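You operate a simulated robot arm through the tools that you are given. There is no shell and no other tool.

The job below is to be done with a simulated robot arm. You get a single attempt, and the scene is never put back.

## Task
Pin fill tube 1, clamp its depth stop at 40, pull the pin.

It is judged by the outcome, as a careful person would: the job done as asked, and still so three seconds after it is handed in. It fails if anything else is knocked over, pushed out of place, dropped, spilled or broken.

## Robot
A 6-joint arm with a two-finger parallel gripper, fixed in place. Base frame: the origin is at the foot of the arm, x ahead of it, y to its left, z up. Units: mm, degrees, N and s.
Its first joint turns from -166.0 to 166.0 degrees. Payload 3.91 kg.
Tool frame: the origin (TCP) lies between the finger pads and is the grasp point; the fingertips stand 30 mm ahead of it; z points along the fingers, y is the line along which they close. The gripper opens to 110 mm. The fingers are 20 mm wide and 10 mm thick; the gripper's body (48 by 112 mm) begins 55 mm behind the TCP.
Orientation is told as [roll, pitch, yaw] about the base's x, y, z axes, in that order, counted from this pose: with the fingers straight down and closing along the base's y, the tool's x points along the base's -x, its y along +y and its z along -z.

## Interface
- The arm moves only by the tool drive_tool. Its argument "steps" is a list of rows, each a list of 7 numbers: the gripper command, from -1 (fully open) to 1 (shut), values between in proportion, then the shift along the tool's x, y, z in cm, then the turn, a rotation vector about the tool's x, y, z in degrees. In form: [[fingers, tx, ty, tz, ax, ay, az], ...]. A call has 1 to 20 rows; each row is the pose to reach, as a shift and turn from the pose commanded when the call began, along the tool's axes at that moment. Each row takes 0.2 s and may step no farther than 50 mm and 8.6 degrees from the row before; otherwise, or with a gripper value out of range, the whole call is refused. A pose out of reach is approached as far as the arm can. The call stops where the force on the tool passes 60 N (or 10 N more than at its start, if that is more) or the arm is blocked; 0.2 s more then pass. The fingers move at their own pace (about 108 mm/s each) and stop on an object; they squeeze with about 32 N. The grip force told is the motor's: it shows also when the fingers shut on nothing. Time passes only in rows, and 0.2 s behind the last, so rows that repeat a pose let the fingers close. It gives the time, the measured TCP pose, the force on the tool (base axes), the opening and the grip force at its end, in the units of the frame above (readings bear some noise), with the torque about the TCP (base axes, N m) and any sound that the robot's microphone picked up, and new pictures: "pictures" is both (left out), scene, wrist or none.
- Cameras (640 x 400 px; columns grow to the right, rows downward): "scene" is fixed at [49.6, -499.4, 1288.1]; the picture's right is [0.22, -0.98, 0.00], its down [-0.43, -0.10, -0.90] and it looks along [0.88, 0.19, -0.44] (base axes); focal length 334 px, centre (320, 200). "wrist" rides on the gripper at [72, 17, -103] in the tool frame; the picture's right is [-0.23, 0.97, 0.00], its down [-0.76, -0.18, -0.62] and it looks along [-0.61, -0.14, 0.78] (tool axes); focal length 222 px, centre (320, 200). There is no depth. A picture from a camera that has moved, and an enlarged one, comes with that camera's place and axes in the base frame and with its lens.
- close_up(camera, box): a new picture of the part [left, top, right, bottom] of that camera's present view, enlarged. The clock stands still meanwhile.
- job_done(): hands the job in; it is judged then, once.

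Nothing tells you positions but the pictures and the camera data. Unless the task says otherwise, let go and move clear before handing in.

The tools are called as a command line: name --pt "numbers of a row" for each row, then --argument value for the rest, lists and objects as JSON in quotes. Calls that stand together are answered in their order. drive_tool: Moves the arm, as the interface text tells. Its arguments: {"type":"object","properties":{"steps":{"type":"array","items":{"type":"array","items":{"type":"number"}}},"pictures":{"type":"string","enum":["both","scene","wrist","none"]}},"required":["steps"]} The other tools are called the same way: close_up (camera, box) takes an enlarged picture of a part of a camera's view; job_done () hands the job in.

At the start:

```text
t: 0.0
position: [622.3, -250.1, 1011.7]
orientation: [0.0, 0.1, 0.1]
ft_force: [0.2, 0.0, 0.7]
moment: [-0.01, 0.0, -0.03]
grip_width: 109.7
grip_force: 0.2
```

scene: 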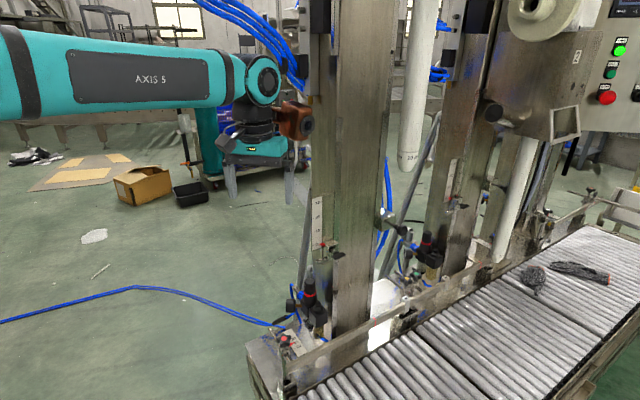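
wrist: 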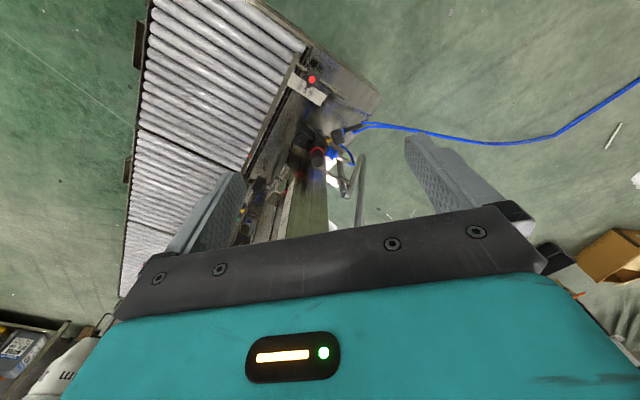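

I see a filling machine with two or more vertical columns carrying scales, knobs and tubes beside a roller conveyor. Before I move anything, I'll enlarge parts of the scene to find tube 1, its pin, its depth stop and the scale.

close_up --camera "scene" --box '[260, 150, 420, 250]'

close_up --camera "scene" --box '[260, 240, 420, 340]'

close_up --camera "scene" --box '[380, 150, 540, 250]'

close_up --camera "scene" --box '[260, 0, 500, 150]'

close_up --camera "scene" --box '[440, 0, 640, 125]'

close_up --camera "wrist" --box '[220, 50, 420, 250]'

```text
4.00 times, centred on (340, 200) of scene
camera zoom: at [49.6, -499.4, 1288.1], right [0.22, -0.98, 0.0], down [-0.43, -0.1, -0.9], along [0.88, 0.19, -0.44], focal length 1334 px, centre (240, 200)
```

zoom: 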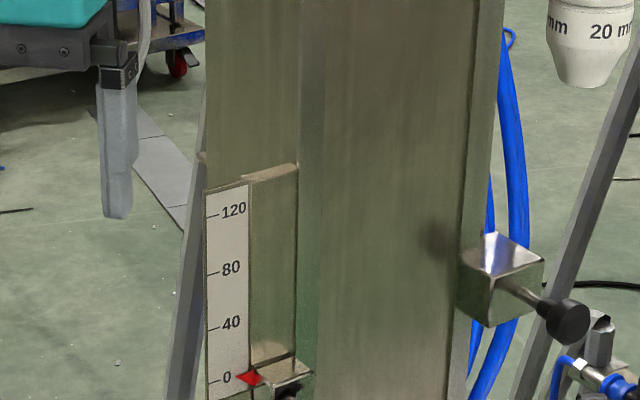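

```text
4.00 times, centred on (340, 290) of scene
camera zoom: at [49.6, -499.4, 1288.1], right [0.22, -0.98, 0.0], down [-0.43, -0.1, -0.9], along [0.88, 0.19, -0.44], focal length 1334 px, centre (240, -160)
```

zoom: 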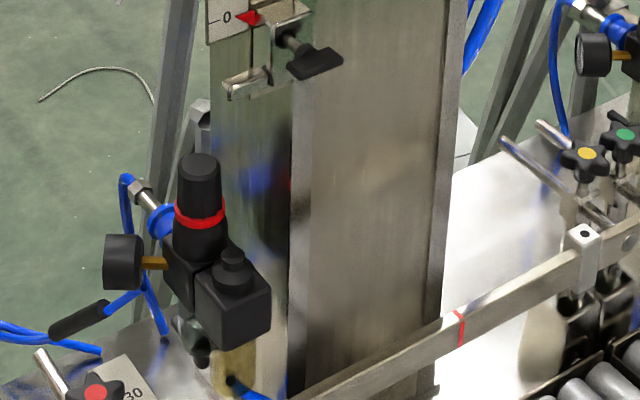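

```text
4.00 times, centred on (460, 200) of scene
camera zoom: at [49.6, -499.4, 1288.1], right [0.22, -0.98, 0.0], down [-0.43, -0.1, -0.9], along [0.88, 0.19, -0.44], focal length 1334 px, centre (-240, 200)
```

zoom: 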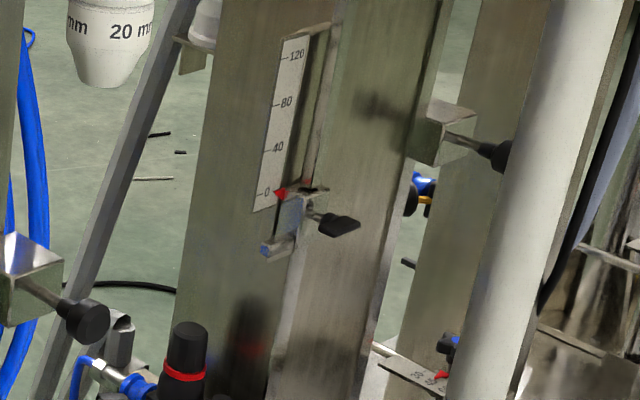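

```text
2.67 times, centred on (380, 75) of scene
camera zoom: at [49.6, -499.4, 1288.1], right [0.22, -0.98, 0.0], down [-0.43, -0.1, -0.9], along [0.88, 0.19, -0.44], focal length 889 px, centre (160, 533)
```

zoom: 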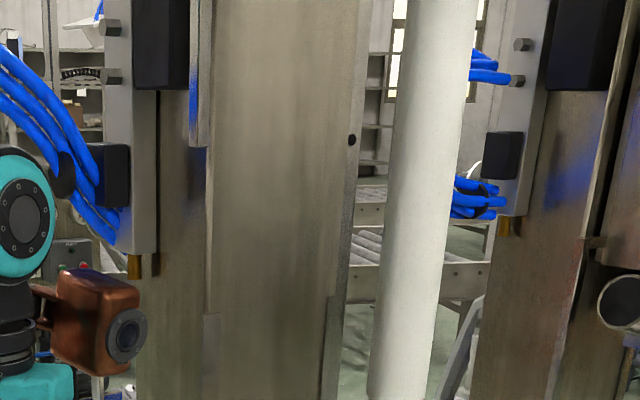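

```text
3.20 times, centred on (540, 62) of scene
camera zoom: at [49.6, -499.4, 1288.1], right [0.22, -0.98, 0.0], down [-0.43, -0.1, -0.9], along [0.88, 0.19, -0.44], focal length 1067 px, centre (-384, 640)
```

zoom: 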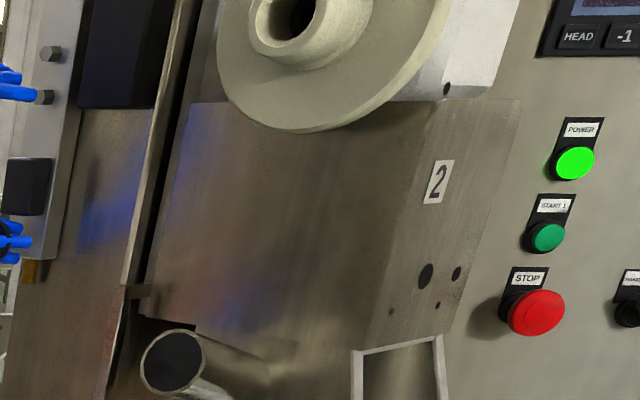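

```text
2.00 times, centred on (320, 150) of wrist
camera zoom: at [550.7, -233.0, 1115.0], right [0.23, 0.97, 0.0], down [0.76, -0.18, 0.62], along [0.61, -0.14, -0.78], focal length 444 px, centre (320, 300)
```

zoom: 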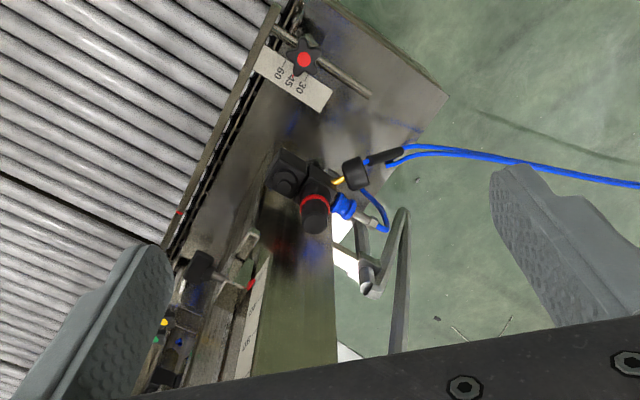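

Triangulating both views puts the first column's depth-stop T-handle near (756, -398, 777), with the scale running vertically beside it. The pin's black knob sits on a block on the column's other side. I'll back off and tilt the wrist camera up to survey the machine.

drive_tool --pt "-1 3 0 0 0 -8 0" --pt "-1 6 0 0 0 -16 0" --pt "-1 9 0 0 0 -24 0" --pt "-1 12 0 0 0 -32 0" --pt "-1 15 0 0 0 -40 0" --pt "-1 15 0 0 0 -40 0"

```text
t: 1.4
position: [470.6, -248.0, 1014.0]
orientation: [-0.1, -40.0, 0.2]
ft_force: [0.4, -0.9, 0.4]
moment: [-0.01, 0.02, -0.02]
grip_width: 109.8
grip_force: 0.1
camera wrist: at [349.9, -231.7, 1045.4], right [0.17, 0.97, 0.15], down [0.18, -0.18, 0.97], along [0.97, -0.14, -0.21], focal length 222 px, centre (320, 200)
```

scene: 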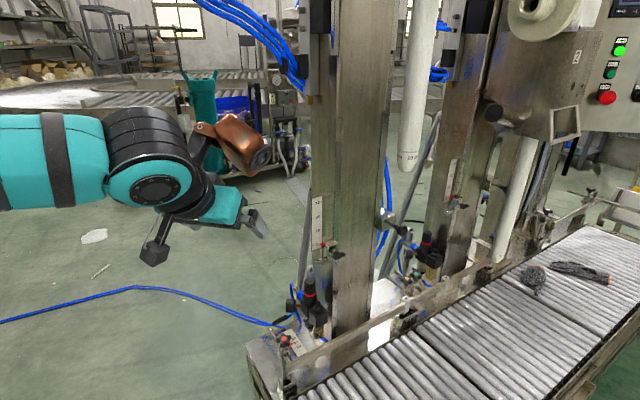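
wrist: 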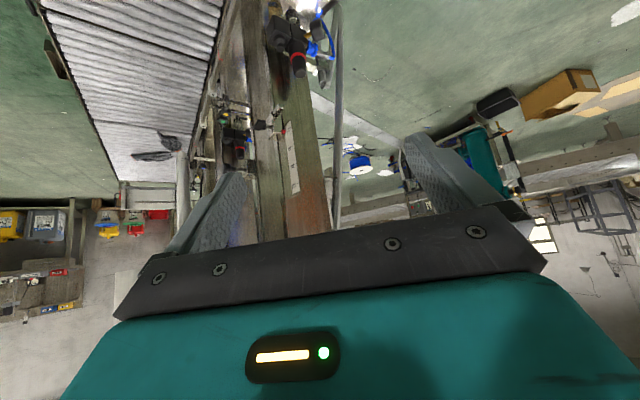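

The wrist image is upside down from here, but it shows column 1 with its scale. I'll enlarge it for detail.

close_up --camera "wrist" --box '[180, 60, 360, 220]'

close_up --camera "wrist" --box '[220, 80, 320, 160]'

close_up --camera "scene" --box '[370, 200, 430, 260]'

close_up --camera "scene" --box '[300, 190, 360, 280]'

close_up --camera "scene" --box '[390, 100, 450, 180]'

```text
2.50 times, centred on (270, 140) of wrist
camera zoom: at [349.9, -231.7, 1045.4], right [0.17, 0.97, 0.15], down [0.18, -0.18, 0.97], along [0.97, -0.14, -0.21], focal length 555 px, centre (445, 350)
```

zoom: 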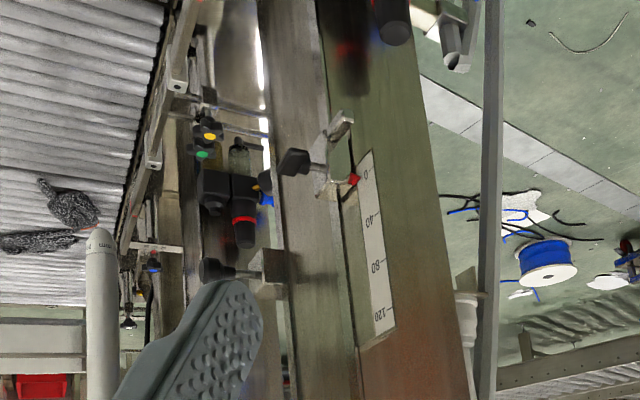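

```text
5.00 times, centred on (270, 120) of wrist
camera zoom: at [349.9, -231.7, 1045.4], right [0.17, 0.97, 0.15], down [0.18, -0.18, 0.97], along [0.97, -0.14, -0.21], focal length 1111 px, centre (570, 600)
```

zoom: 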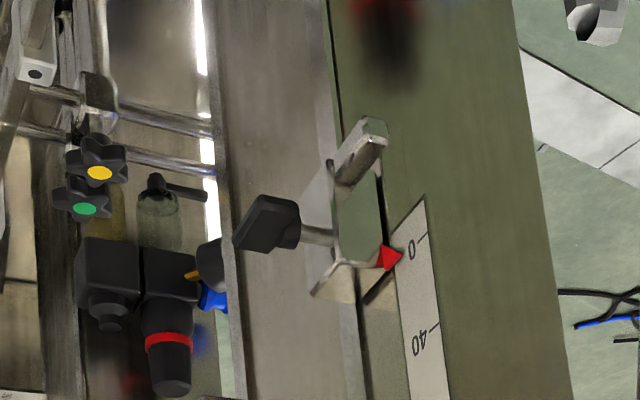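

```text
6.67 times, centred on (400, 230) of scene
camera zoom: at [49.6, -499.4, 1288.1], right [0.22, -0.98, 0.0], down [-0.43, -0.1, -0.9], along [0.88, 0.19, -0.44], focal length 2223 px, centre (-213, 0)
```

zoom: 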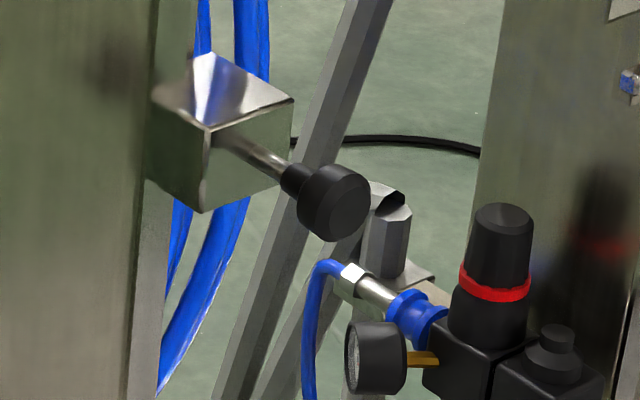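

```text
4.44 times, centred on (330, 235) of scene
camera zoom: at [49.6, -499.4, 1288.1], right [0.22, -0.98, 0.0], down [-0.43, -0.1, -0.9], along [0.88, 0.19, -0.44], focal length 1482 px, centre (276, 44)
```

zoom: 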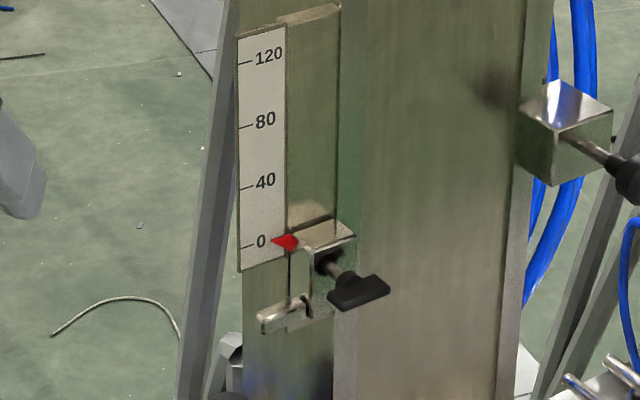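

```text
5.00 times, centred on (420, 140) of scene
camera zoom: at [49.6, -499.4, 1288.1], right [0.22, -0.98, 0.0], down [-0.43, -0.1, -0.9], along [0.88, 0.19, -0.44], focal length 1668 px, centre (-180, 500)
```

zoom: 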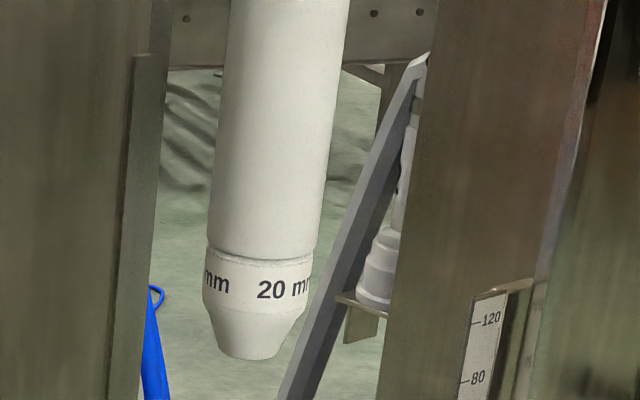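

From triangulation, the machine row runs about (0.72, -0.69), so the front faces point along (-0.7, -0.7). Pin knob 1 is near (898, -555, 790), and tube 1's tip is near (763, -545, 1037). I'll swing the tool horizontal, pointing at the front face, to get a closer look from a safe distance.

drive_tool --pt "-1 0.578 -2.1 1.842 -5.56 -0.3 5.06" --pt "-1 1.157 -4.2 3.683 -11.12 -0.6 10.12" --pt "-1 1.735 -6.3 5.525 -16.68 -0.9 15.18" --pt "-1 2.313 -8.4 7.367 -22.23 -1.2 20.23" --pt "-1 2.892 -10.5 9.208 -27.79 -1.5 25.29" --pt "-1 3.47 -12.6 11.05 -33.35 -1.8 30.35" --pt "-1 4.048 -14.7 12.892 -38.91 -2.1 35.41" --pt "-1 4.627 -16.8 14.733 -44.47 -2.4 40.47" --pt "-1 5.205 -18.9 16.575 -50.03 -2.7 45.53" --pt "-1 5.783 -21.0 18.417 -55.58 -3.0 50.58" --pt "-1 6.362 -23.1 20.258 -61.14 -3.3 55.64" --pt "-1 6.94 -25.2 22.1 -66.7 -3.6 60.7" --pt "-1 6.94 -25.2 22.1 -66.7 -3.6 60.7"

```text
t: 4.2
position: [563.4, -502.3, 797.1]
orientation: [90.3, 0.1, -44.5]
ft_force: [-0.1, 0.0, 1.1]
moment: [0.04, 0.01, 0.04]
grip_width: 110.2
grip_force: 0.0
camera wrist: at [440.3, -525.6, 814.5], right [0.16, -0.16, 0.97], down [0.11, -0.98, -0.18], along [0.98, 0.13, -0.14], focal length 222 px, centre (320, 200)
```

scene: 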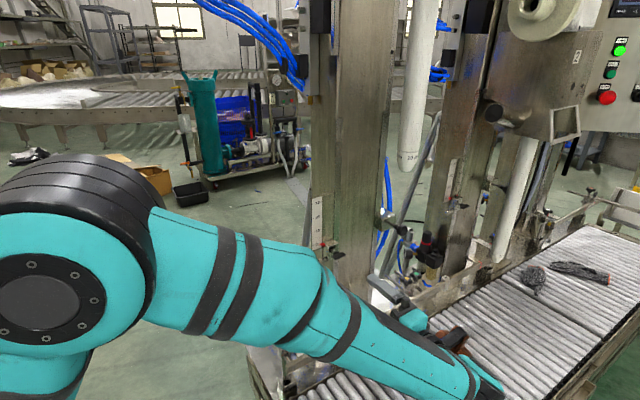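
wrist: 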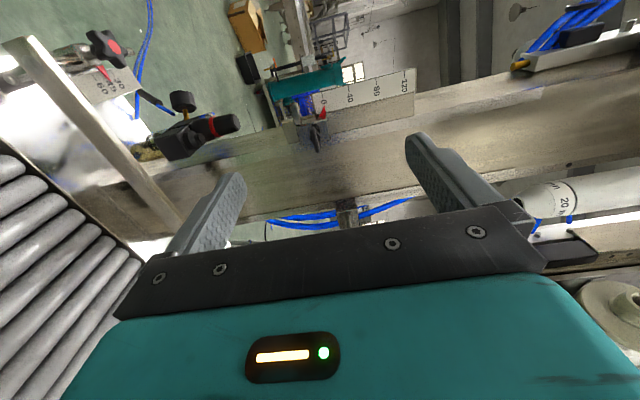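

The camera now faces column 1, with picture right being up. I can see the T-handle, red pointer and scale in the top centre, and the pin block behind the gripper bar. I'll zoom in.

close_up --camera "wrist" --box '[260, 50, 420, 150]'

close_up --camera "wrist" --box '[240, 130, 440, 255]'

close_up --camera "wrist" --box '[480, 0, 640, 100]'

close_up --camera "wrist" --box '[480, 150, 640, 340]'

```text
4.00 times, centred on (340, 100) of wrist
camera zoom: at [440.3, -525.6, 814.5], right [0.16, -0.16, 0.97], down [0.11, -0.98, -0.18], along [0.98, 0.13, -0.14], focal length 888 px, centre (240, 600)
```

zoom: 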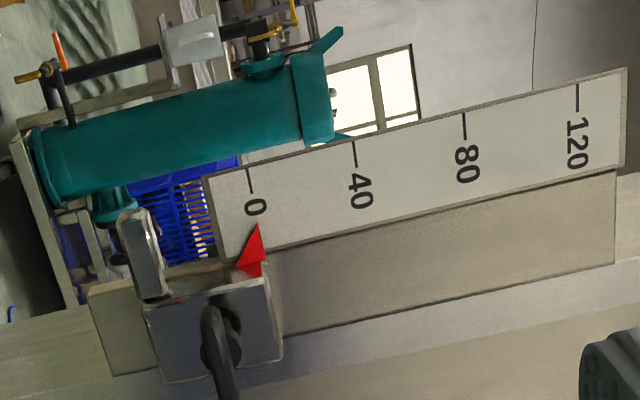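

```text
3.20 times, centred on (340, 192) of wrist
camera zoom: at [440.3, -525.6, 814.5], right [0.16, -0.16, 0.97], down [0.11, -0.98, -0.18], along [0.98, 0.13, -0.14], focal length 711 px, centre (256, 224)
```

zoom: 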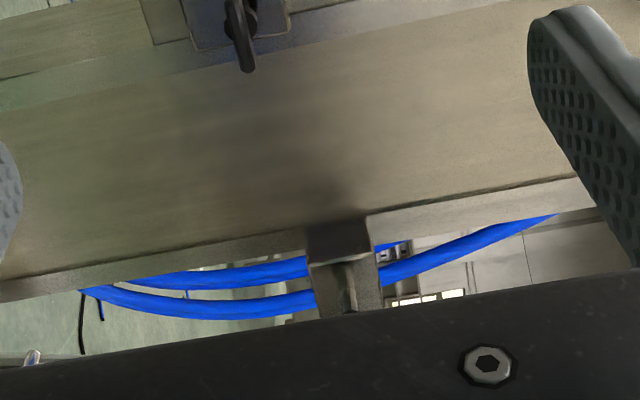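

```text
4.00 times, centred on (560, 50) of wrist
camera zoom: at [440.3, -525.6, 814.5], right [0.16, -0.16, 0.97], down [0.11, -0.98, -0.18], along [0.98, 0.13, -0.14], focal length 888 px, centre (-640, 800)
```

zoom: 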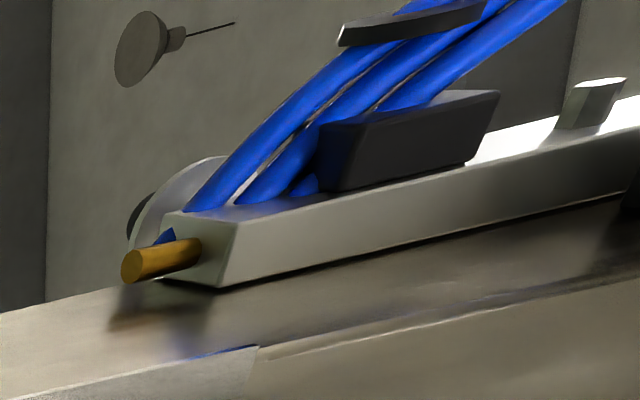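

```text
2.11 times, centred on (560, 245) of wrist
camera zoom: at [440.3, -525.6, 814.5], right [0.16, -0.16, 0.97], down [0.11, -0.98, -0.18], along [0.98, 0.13, -0.14], focal length 468 px, centre (-185, 105)
```

zoom: 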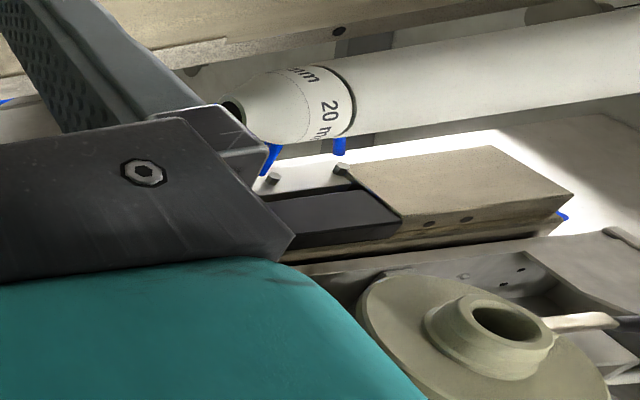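

The clamp's wing lies horizontally along the row, with its screw axis facing front, and the pointer is at 0. Before I touch anything I need to confirm this is head 1, since the next one is labelled 2. I'll raise the camera to read the label on this head.

drive_tool --pt "-1 -1.39 3.83 -1.41 0 0 0" --pt "-1 -2.78 7.66 -2.82 0 0 0" --pt "-1 -4.17 11.49 -4.23 0 0 0" --pt "-1 -5.56 15.32 -5.64 0 0 0" --pt "-1 -6.95 19.15 -7.05 0 0 0" --pt "-1 -8.34 22.98 -8.46 0 0 0" --pt "-1 -9.73 26.81 -9.87 0 0 0" --pt "-1 -11.12 30.64 -11.28 0 0 0" --pt "-1 -12.51 34.47 -12.69 0 0 0" --pt "-1 -13.9 38.3 -14.1 0 0 0" --pt "-1 -13.9 38.3 -14.1 0 0 0"

```text
t: 6.6
position: [560.5, -703.1, 1183.2]
orientation: [90.1, 0.1, -44.4]
ft_force: [0.0, 0.3, 0.3]
moment: [0.0, 0.01, 0.02]
grip_width: 110.0
grip_force: 0.1
camera wrist: at [437.6, -726.0, 1199.0], right [0.16, -0.16, 0.97], down [0.11, -0.98, -0.18], along [0.98, 0.13, -0.14], focal length 222 px, centre (320, 200)
```

scene: 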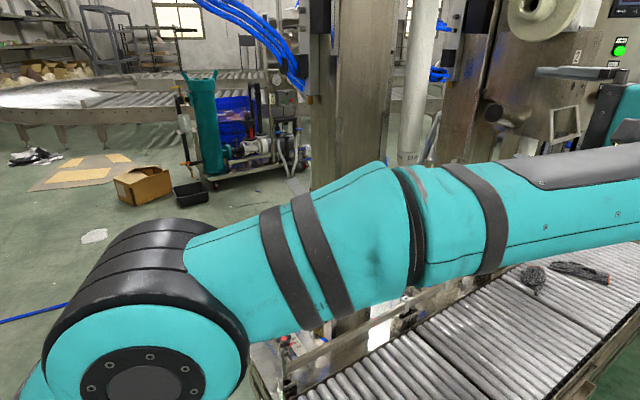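
wrist: 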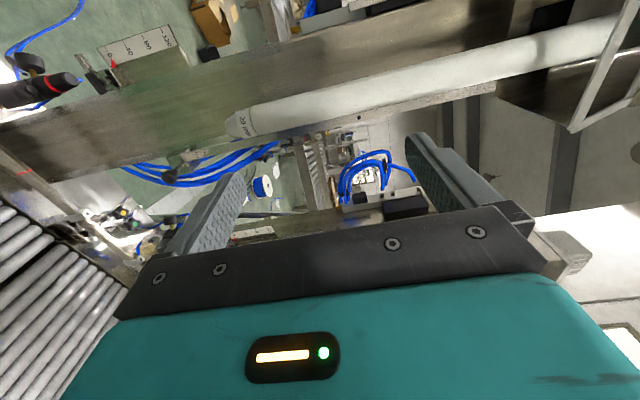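

The tube-1 carriage is higher up than I expected, at the right edge of the picture. I'll zoom in there, and on the pin block, which is now visible.

close_up --camera "wrist" --box '[480, 0, 640, 160]'

close_up --camera "wrist" --box '[140, 120, 240, 200]'

close_up --camera "wrist" --box '[40, 10, 200, 130]'

close_up --camera "scene" --box '[380, 130, 440, 180]'

```text
2.50 times, centred on (560, 80) of wrist
camera zoom: at [437.6, -726.0, 1199.0], right [0.16, -0.16, 0.97], down [0.11, -0.98, -0.18], along [0.98, 0.13, -0.14], focal length 555 px, centre (-280, 500)
```

zoom: 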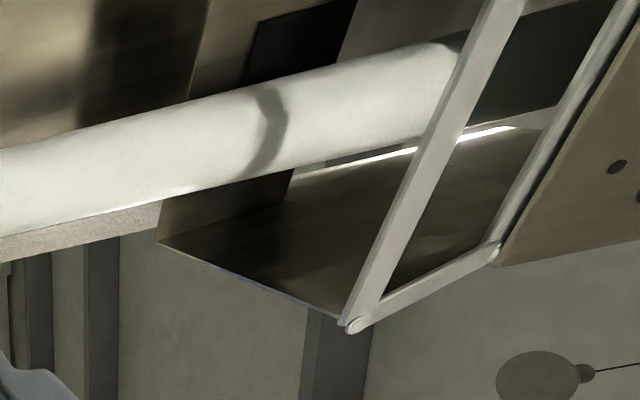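

```text
5.00 times, centred on (190, 160) of wrist
camera zoom: at [437.6, -726.0, 1199.0], right [0.16, -0.16, 0.97], down [0.11, -0.98, -0.18], along [0.98, 0.13, -0.14], focal length 1111 px, centre (970, 400)
```

zoom: 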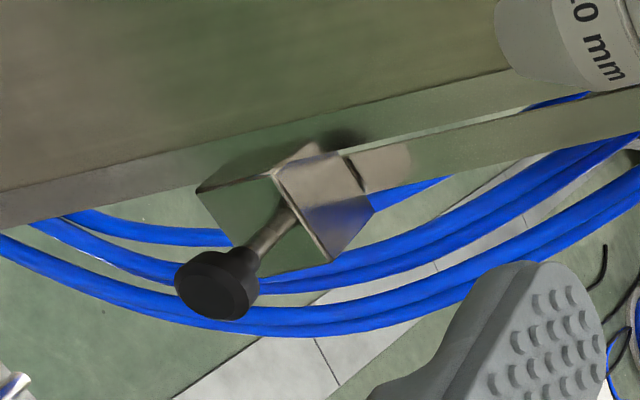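

```text
3.33 times, centred on (120, 70) of wrist
camera zoom: at [437.6, -726.0, 1199.0], right [0.16, -0.16, 0.97], down [0.11, -0.98, -0.18], along [0.98, 0.13, -0.14], focal length 740 px, centre (987, 633)
```

zoom: 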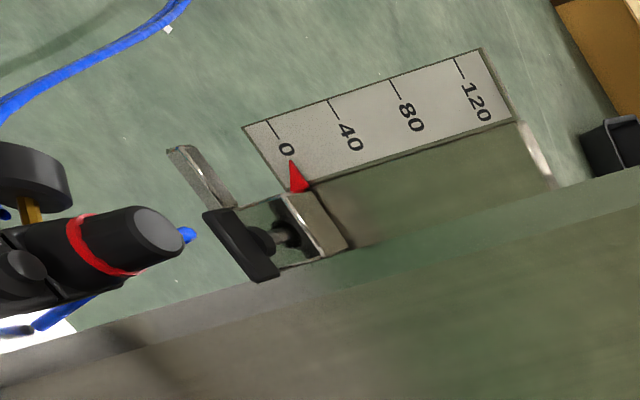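

```text
8.00 times, centred on (410, 155) of scene
camera zoom: at [49.6, -499.4, 1288.1], right [0.22, -0.98, 0.0], down [-0.43, -0.1, -0.9], along [0.88, 0.19, -0.44], focal length 2668 px, centre (-400, 560)
```

zoom: 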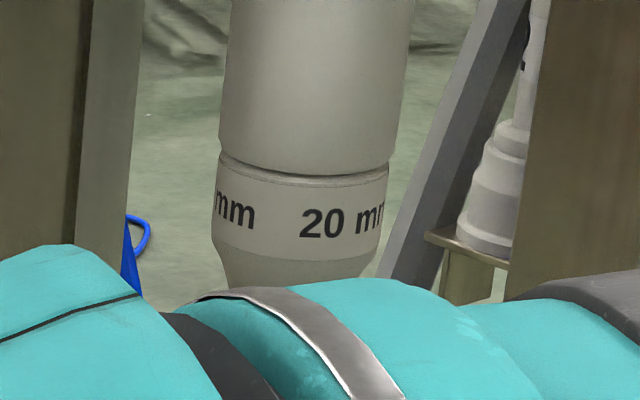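

The pin's knob is clear: a black knob on a bright rod standing out of a cube-shaped block. I'll tilt the camera upward to read head 1's plate.

drive_tool --pt "-1 0 2.5 0 -8 0 0" --pt "-1 0 5 0 -16 0 0" --pt "-1 0 7.5 0 -24 0 0" --pt "-1 0 10 0 -32 0 0" --pt "-1 0 12.5 0 -40 0 0" --pt "-1 0 12.5 0 -40 0 0"

```text
t: 8.0
position: [560.8, -699.1, 1306.4]
orientation: [130.2, 0.1, -44.5]
ft_force: [0.2, 0.7, 0.1]
moment: [-0.01, 0.0, 0.0]
grip_width: 110.0
grip_force: 0.1
camera wrist: at [448.0, -713.8, 1252.4], right [-0.28, -0.61, 0.74], down [0.29, -0.79, -0.54], along [0.92, 0.06, 0.4], focal length 222 px, centre (320, 200)
```

scene: 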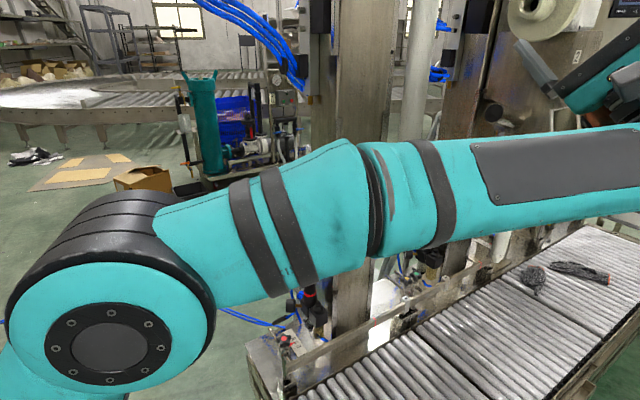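
wrist: 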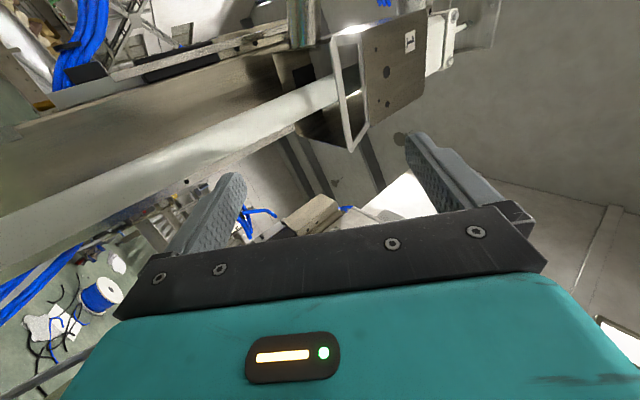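

close_up --camera "wrist" --box '[340, 0, 500, 100]'

close_up --camera "scene" --box '[560, 0, 640, 50]'

```text
4.00 times, centred on (420, 50) of wrist
camera zoom: at [448.0, -713.8, 1252.4], right [-0.28, -0.61, 0.74], down [0.29, -0.79, -0.54], along [0.92, 0.06, 0.4], focal length 888 px, centre (-80, 800)
```

zoom: 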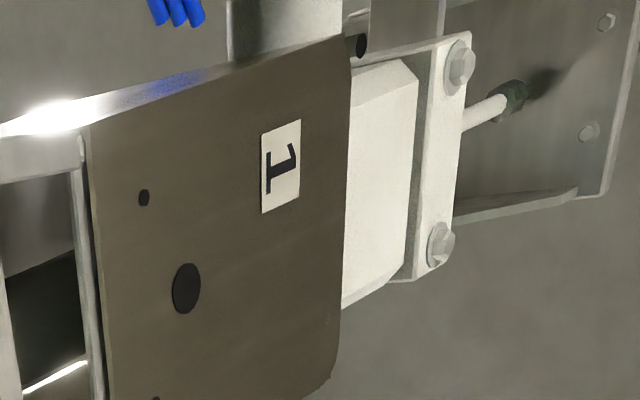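

```text
8.00 times, centred on (600, 25) of scene
camera zoom: at [49.6, -499.4, 1288.1], right [0.22, -0.98, 0.0], down [-0.43, -0.1, -0.9], along [0.88, 0.19, -0.44], focal length 2668 px, centre (-1920, 1600)
```

zoom: 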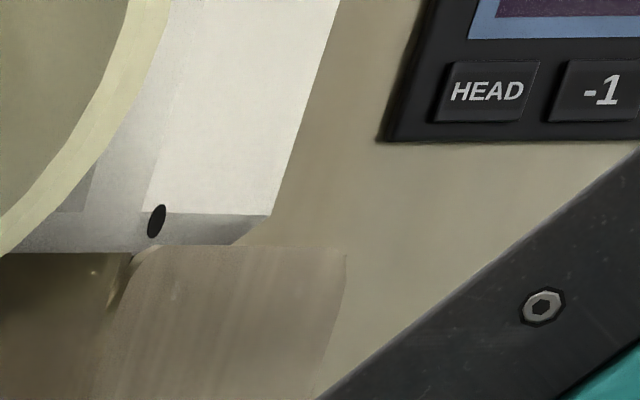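

The plate reads "1", so this column is tube 1. Refined triangulation puts the clamp wing at about (751.5, -392, 777) and the pin knob at about (884, -548, 797). I'll come down level with the pin, staying well out in front of tube 1.

drive_tool --pt "-1 0 -3.22 -2.72 3.33 0 0" --pt "-1 0 -6.44 -5.44 6.67 0 0" --pt "-1 0 -9.66 -8.16 10 0 0" --pt "-1 0 -12.88 -10.88 13.33 0 0" --pt "-1 0 -16.1 -13.6 16.67 0 0" --pt "-1 0 -19.32 -16.32 20 0 0" --pt "-1 0 -22.54 -19.05 23.33 0 0" --pt "-1 0 -25.77 -21.77 26.67 0 0" --pt "-1 0 -28.99 -24.49 30 0 0" --pt "-1 0 -32.21 -27.22 33.33 0 0" --pt "-1 0 -35.43 -29.94 36.67 0 0" --pt "-1 0 -38.65 -32.66 40 0 0" --pt "-1 0 -38.65 -32.66 40 0 0"

```text
t: 10.8
position: [563.4, -700.8, 802.4]
orientation: [90.1, 0.2, -44.6]
ft_force: [0.2, -0.5, -1.0]
moment: [0.0, 0.0, -0.03]
grip_width: 109.9
grip_force: 0.1
camera wrist: at [440.0, -724.8, 818.4], right [0.16, -0.16, 0.97], down [0.11, -0.98, -0.18], along [0.98, 0.13, -0.14], focal length 222 px, centre (320, 200)
```

scene: 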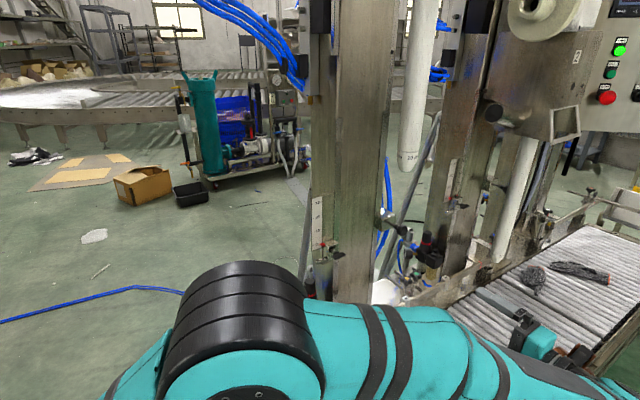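
wrist: 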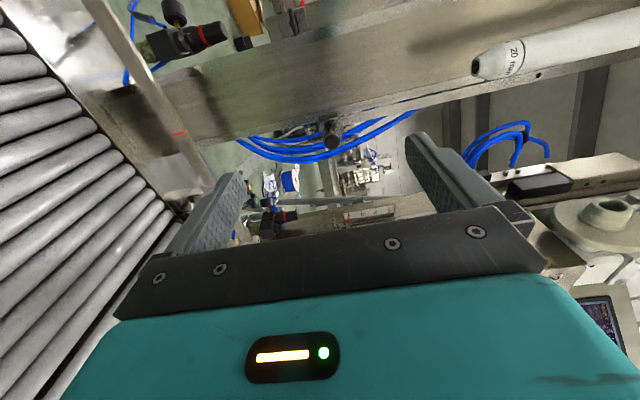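

The pin knob is now visible between the fingers in the wrist view, near (333, 142). I'll zoom in to refine its position.

close_up --camera "wrist" --box '[290, 100, 390, 170]'

close_up --camera "wrist" --box '[120, 60, 280, 200]'

close_up --camera "wrist" --box '[440, 20, 640, 120]'

```text
5.71 times, centred on (340, 135) of wrist
camera zoom: at [440.0, -724.8, 818.4], right [0.16, -0.16, 0.97], down [0.11, -0.98, -0.18], along [0.98, 0.13, -0.14], focal length 1269 px, centre (206, 571)
```

zoom: 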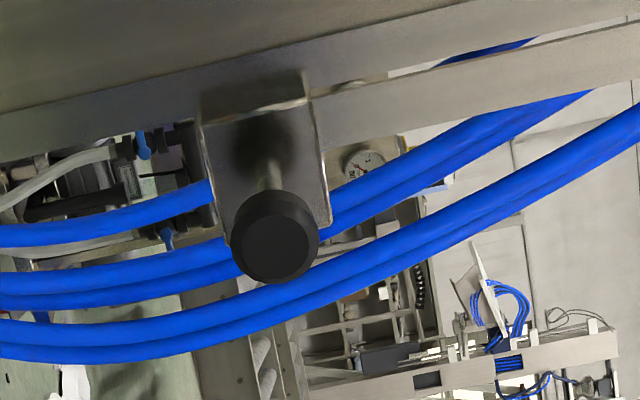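

```text
2.86 times, centred on (200, 130) of wrist
camera zoom: at [440.0, -724.8, 818.4], right [0.16, -0.16, 0.97], down [0.11, -0.98, -0.18], along [0.98, 0.13, -0.14], focal length 635 px, centre (663, 400)
```

zoom: 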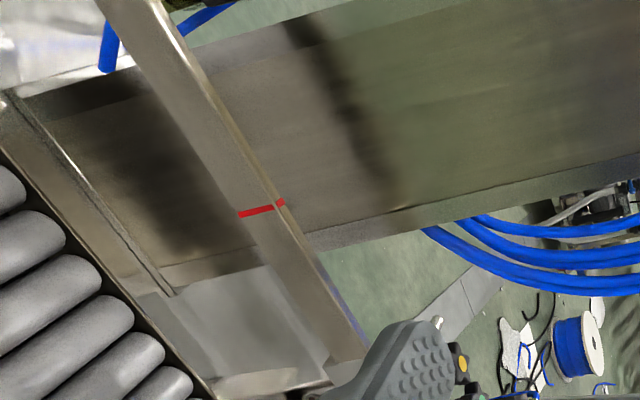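

```text
3.20 times, centred on (540, 70) of wrist
camera zoom: at [440.0, -724.8, 818.4], right [0.16, -0.16, 0.97], down [0.11, -0.98, -0.18], along [0.98, 0.13, -0.14], focal length 711 px, centre (-384, 616)
```

zoom: 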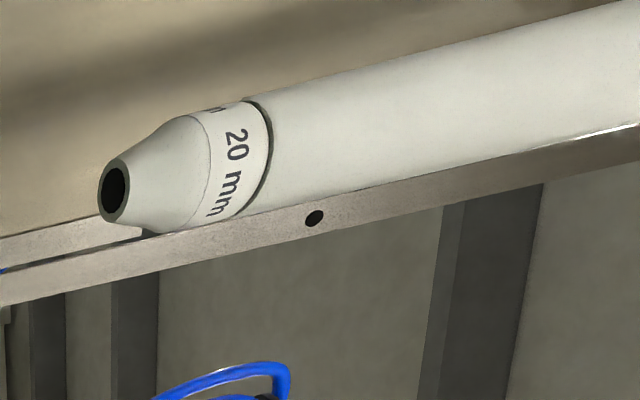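

The pin axis runs about along (0.71, 0.70) at z ≈ 797, with the knob face near (877, -557) and roughly 58 mm of exposed rod. I'll move in to about 100 mm short of the knob and check both the reach and the clearance under tube 1's tip, which is at z ≈ 1020.

drive_tool --pt "-1 -1.75 -0.07 3.14 0 0 0" --pt "-1 -3.5 -0.14 6.29 0 0 0" --pt "-1 -5.26 -0.21 9.43 0 0 0" --pt "-1 -7.01 -0.29 12.57 0 0 0" --pt "-1 -8.76 -0.36 15.71 0 0 0" --pt "-1 -10.52 -0.43 18.86 0 0 0" --pt "-1 -12.27 -0.5 22.0 0 0 0" --pt "-1 -12.27 -0.5 22.0 0 0 0"

```text
t: 12.6
position: [804.8, -630.8, 795.2]
orientation: [90.1, 0.1, -44.6]
ft_force: [1.3, -0.2, 0.0]
moment: [0.0, 0.01, -0.02]
grip_width: 109.7
grip_force: 0.1
camera wrist: at [682.3, -653.0, 811.3], right [0.16, -0.16, 0.97], down [0.11, -0.98, -0.18], along [0.98, 0.13, -0.14], focal length 222 px, centre (320, 200)
```

scene: 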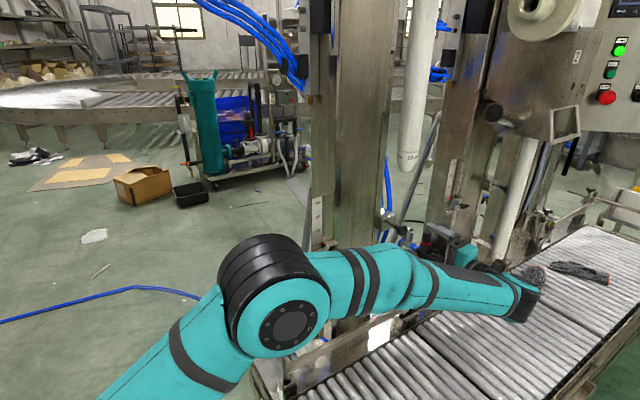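
wrist: 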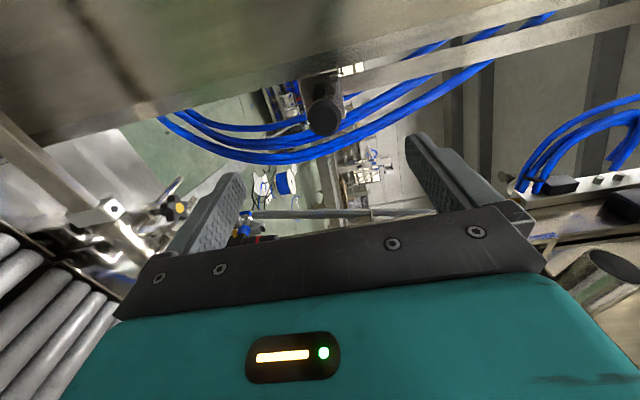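

The reach works, and the knob now appears at (325, 117) in the wrist view. I'll zoom in for a closer position check before enclosing it.

close_up --camera "wrist" --box '[260, 50, 400, 160]'

close_up --camera "scene" --box '[360, 170, 500, 280]'

```text
3.64 times, centred on (330, 105) of wrist
camera zoom: at [682.3, -653.0, 811.3], right [0.16, -0.16, 0.97], down [0.11, -0.98, -0.18], along [0.98, 0.13, -0.14], focal length 808 px, centre (284, 546)
```

zoom: 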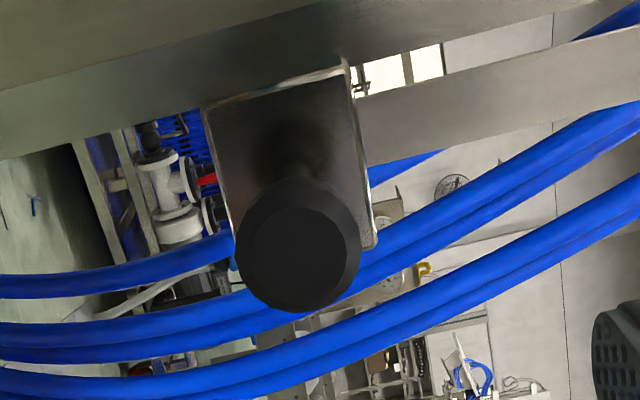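

```text
3.64 times, centred on (430, 225) of scene
camera zoom: at [49.6, -499.4, 1288.1], right [0.22, -0.98, 0.0], down [-0.43, -0.1, -0.9], along [0.88, 0.19, -0.44], focal length 1213 px, centre (-80, 109)
```

zoom: 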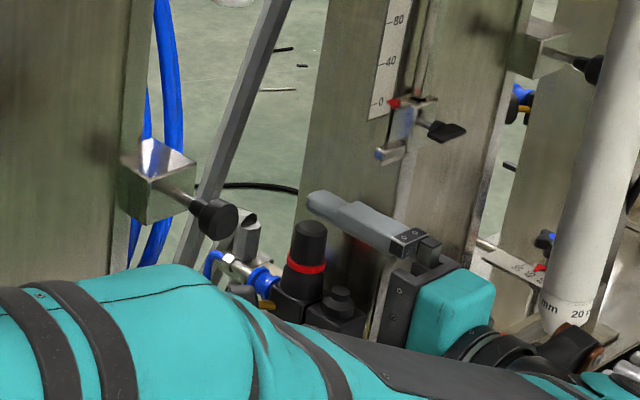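

The knob centre works out at about (883, -551.5, 799.5), and the lateral alignment is already right. I'll advance so the fingers straddle the knob, leaving about 45 mm of room to the block, and look again before closing.

drive_tool --pt "-1 0 0.1 2.6 0 0 0" --pt "-1 0 0.2 5.2 0 0 0" --pt "-1 0 0.3 7.8 0 0 0" --pt "-1 0 0.4 10.4 0 0 0" --pt "-1 0 0.4 10.4 0 0 0"

```text
t: 13.8
position: [874.8, -556.6, 800.0]
orientation: [90.2, 0.1, -44.6]
ft_force: [0.5, 0.0, 0.3]
moment: [0.02, 0.01, 0.01]
grip_width: 110.0
grip_force: 0.0
camera wrist: at [751.8, -579.7, 815.4], right [0.16, -0.16, 0.97], down [0.11, -0.98, -0.18], along [0.98, 0.13, -0.14], focal length 222 px, centre (320, 200)
```

scene: 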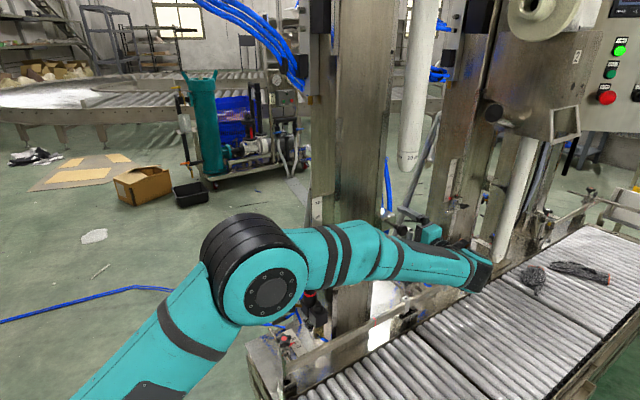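
wrist: 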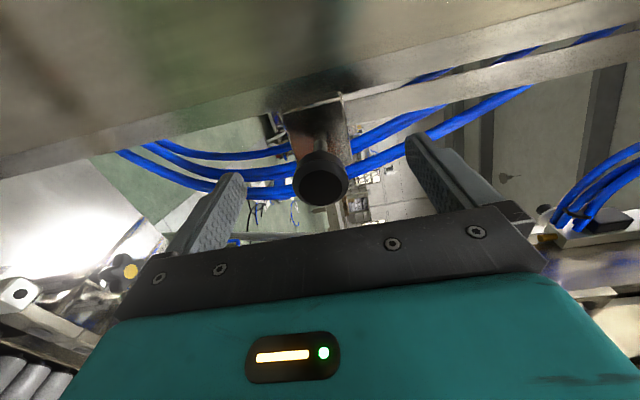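

close_up --camera "wrist" --box '[260, 90, 400, 230]'

```text
2.86 times, centred on (330, 160) of wrist
camera zoom: at [751.8, -579.7, 815.4], right [0.16, -0.16, 0.97], down [0.11, -0.98, -0.18], along [0.98, 0.13, -0.14], focal length 635 px, centre (291, 314)
```

zoom: 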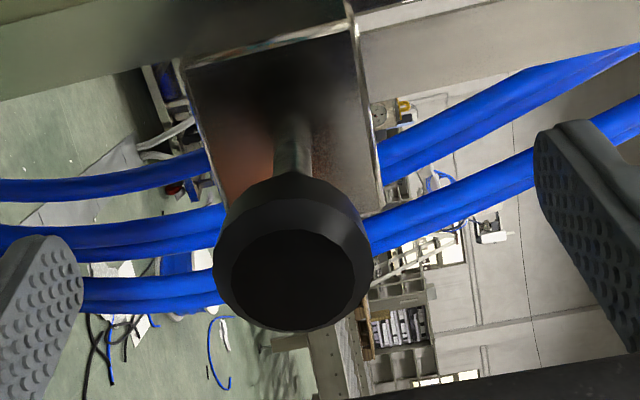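

The knob face sits right at the TCP, centred between the pads. I'll close on it gently and check the side force.

drive_tool --pt "-1 0 0 0.4 0 0 0" --pt "0.2 0 0 0.4 0 0 0" --pt "1 0 0 0.4 0 0 0" --pt "1 0 0 0.4 0 0 0" --pt "1 0 0 0.4 0 0 0"

```text
t: 15.0
position: [877.8, -551.6, 800.8]
orientation: [90.0, 0.0, -44.6]
ft_force: [5.6, -4.3, 11.5]
moment: [0.0, 0.06, 0.09]
grip_width: 31.2
grip_force: 44.6
camera wrist: at [754.8, -576.8, 816.2], right [0.16, -0.16, 0.97], down [0.11, -0.98, -0.18], along [0.98, 0.13, -0.14], focal length 222 px, centre (320, 200)
```

scene: 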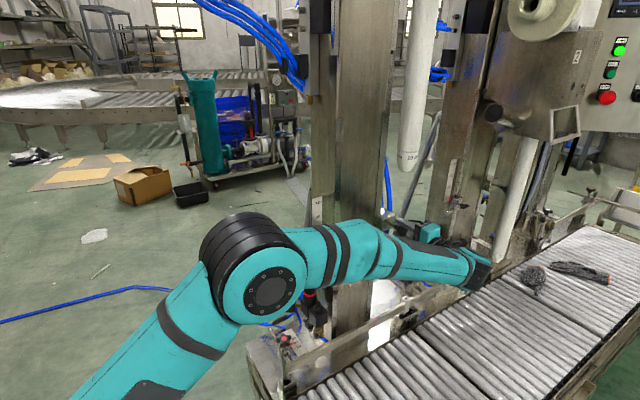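
wrist: 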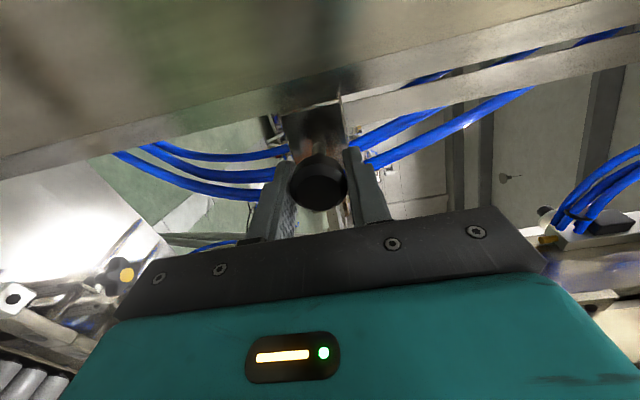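

The knob is gripped at 31 mm width with only a small side load. Now I'll push the pin inward along its axis in small steps and watch the force.

drive_tool --pt "1 0 0.1 0.4 0 0 0" --pt "1 -0.05 0.1 0.8 0 0 0" --pt "1 -0.05 0.1 1.2 0 0 0" --pt "1 -0.05 0.1 1.6 0 0 0"

```text
t: 16.0
position: [890.0, -542.2, 800.5]
orientation: [90.1, 0.1, -44.4]
ft_force: [3.6, 0.1, 4.2]
moment: [0.0, 0.04, -0.68]
grip_width: 31.4
grip_force: 45.0
camera wrist: at [766.5, -565.3, 816.4], right [0.16, -0.16, 0.97], down [0.11, -0.98, -0.18], along [0.98, 0.13, -0.14], focal length 222 px, centre (320, 200)
```

scene: 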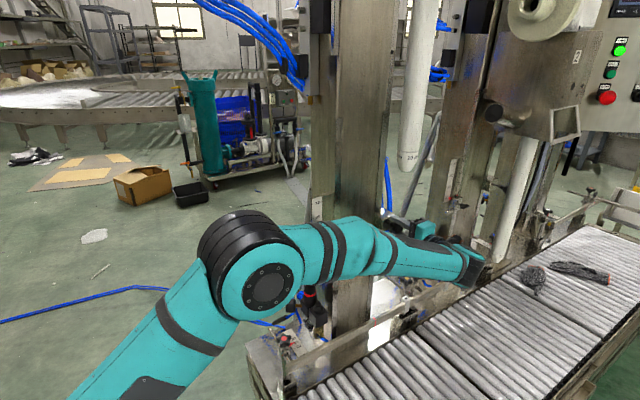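
wrist: 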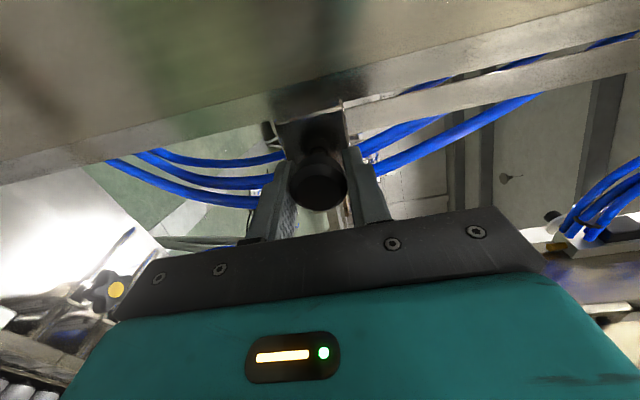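

The pin slides in easily with the hand, about 16 mm so far. I'll check the remaining rod and then keep going.

close_up --camera "wrist" --box '[260, 80, 400, 220]'

drive_tool --pt "1 0 0 0.4 0 0 0" --pt "1 0 0 0.8 0 0 0" --pt "1 0 0 1.2 0 0 0"

close_up --camera "wrist" --box '[260, 80, 400, 220]'

```text
2.86 times, centred on (330, 150) of wrist
camera zoom: at [766.5, -565.3, 816.4], right [0.16, -0.16, 0.97], down [0.11, -0.98, -0.18], along [0.98, 0.13, -0.14], focal length 635 px, centre (291, 343)
```

zoom: 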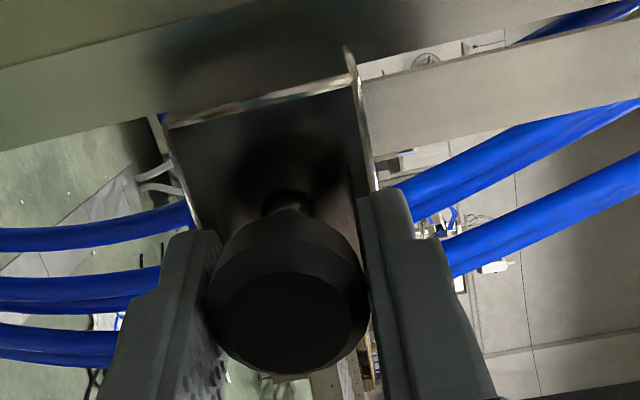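

```text
t: 16.7
position: [890.2, -541.4, 800.5]
orientation: [90.1, 0.2, -44.7]
ft_force: [-59.7, -19.3, 0.9]
moment: [-0.55, 0.3, -0.97]
grip_width: 31.0
grip_force: 45.2
stopped in row 3: the force on the tool passed its limit at 68 N (the readings are from after the stop); the commanded pose is now the measured one
camera wrist: at [767.1, -564.3, 816.6], right [0.16, -0.16, 0.97], down [0.1, -0.98, -0.18], along [0.98, 0.13, -0.14], focal length 222 px, centre (320, 200)
```

scene: 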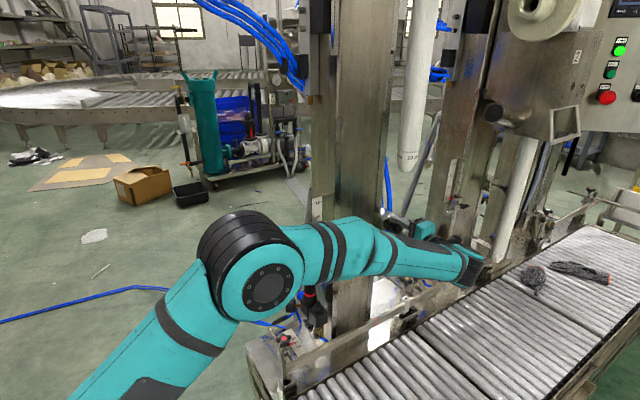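
wrist: 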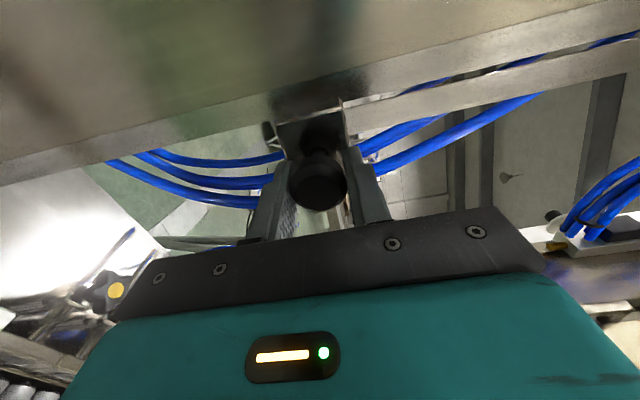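

```text
2.86 times, centred on (330, 150) of wrist
camera zoom: at [767.1, -564.3, 816.6], right [0.16, -0.16, 0.97], down [0.1, -0.98, -0.18], along [0.98, 0.13, -0.14], focal length 635 px, centre (291, 343)
```

zoom: 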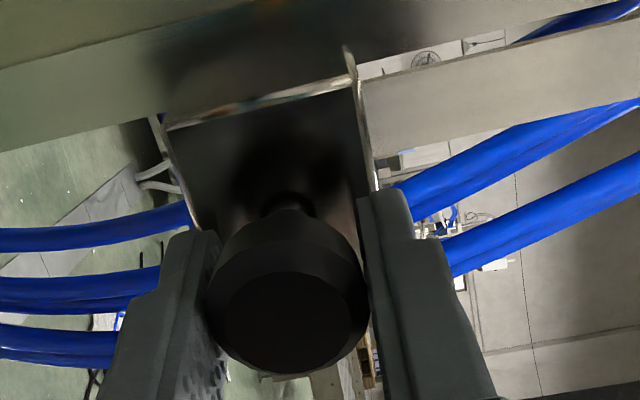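

At about 17 mm of travel the pin stopped under force. Before going further I need to know whether it's seated or blocked, so I'll look closely.

close_up --camera "scene" --box '[370, 190, 450, 250]'

close_up --camera "wrist" --box '[290, 70, 370, 170]'

close_up --camera "scene" --box '[460, 150, 540, 220]'

```text
6.67 times, centred on (410, 220) of scene
camera zoom: at [49.6, -499.4, 1288.1], right [0.22, -0.98, 0.0], down [-0.43, -0.1, -0.9], along [0.88, 0.19, -0.44], focal length 2223 px, centre (-280, 67)
```

zoom: 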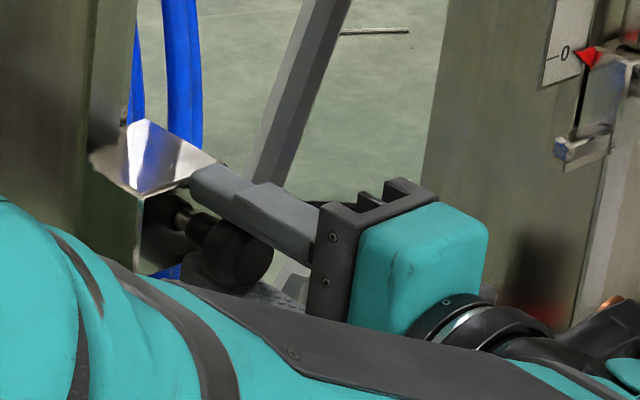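

```text
4.00 times, centred on (330, 120) of wrist
camera zoom: at [767.1, -564.3, 816.6], right [0.16, -0.16, 0.97], down [0.1, -0.98, -0.18], along [0.98, 0.13, -0.14], focal length 888 px, centre (280, 520)
```

zoom: 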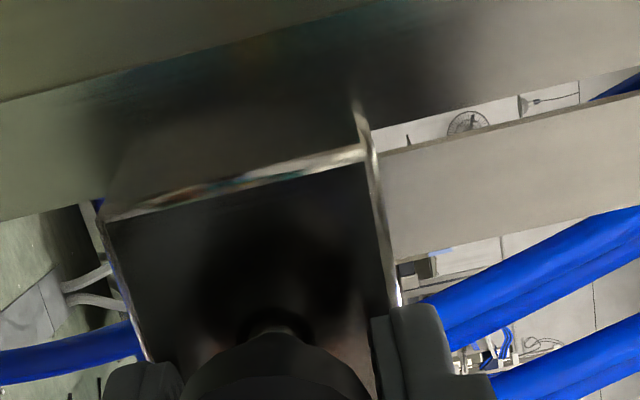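

```text
5.71 times, centred on (500, 185) of scene
camera zoom: at [49.6, -499.4, 1288.1], right [0.22, -0.98, 0.0], down [-0.43, -0.1, -0.9], along [0.88, 0.19, -0.44], focal length 1906 px, centre (-709, 286)
```

zoom: 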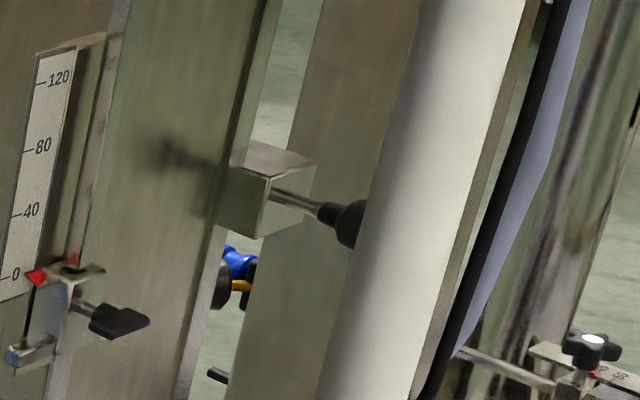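

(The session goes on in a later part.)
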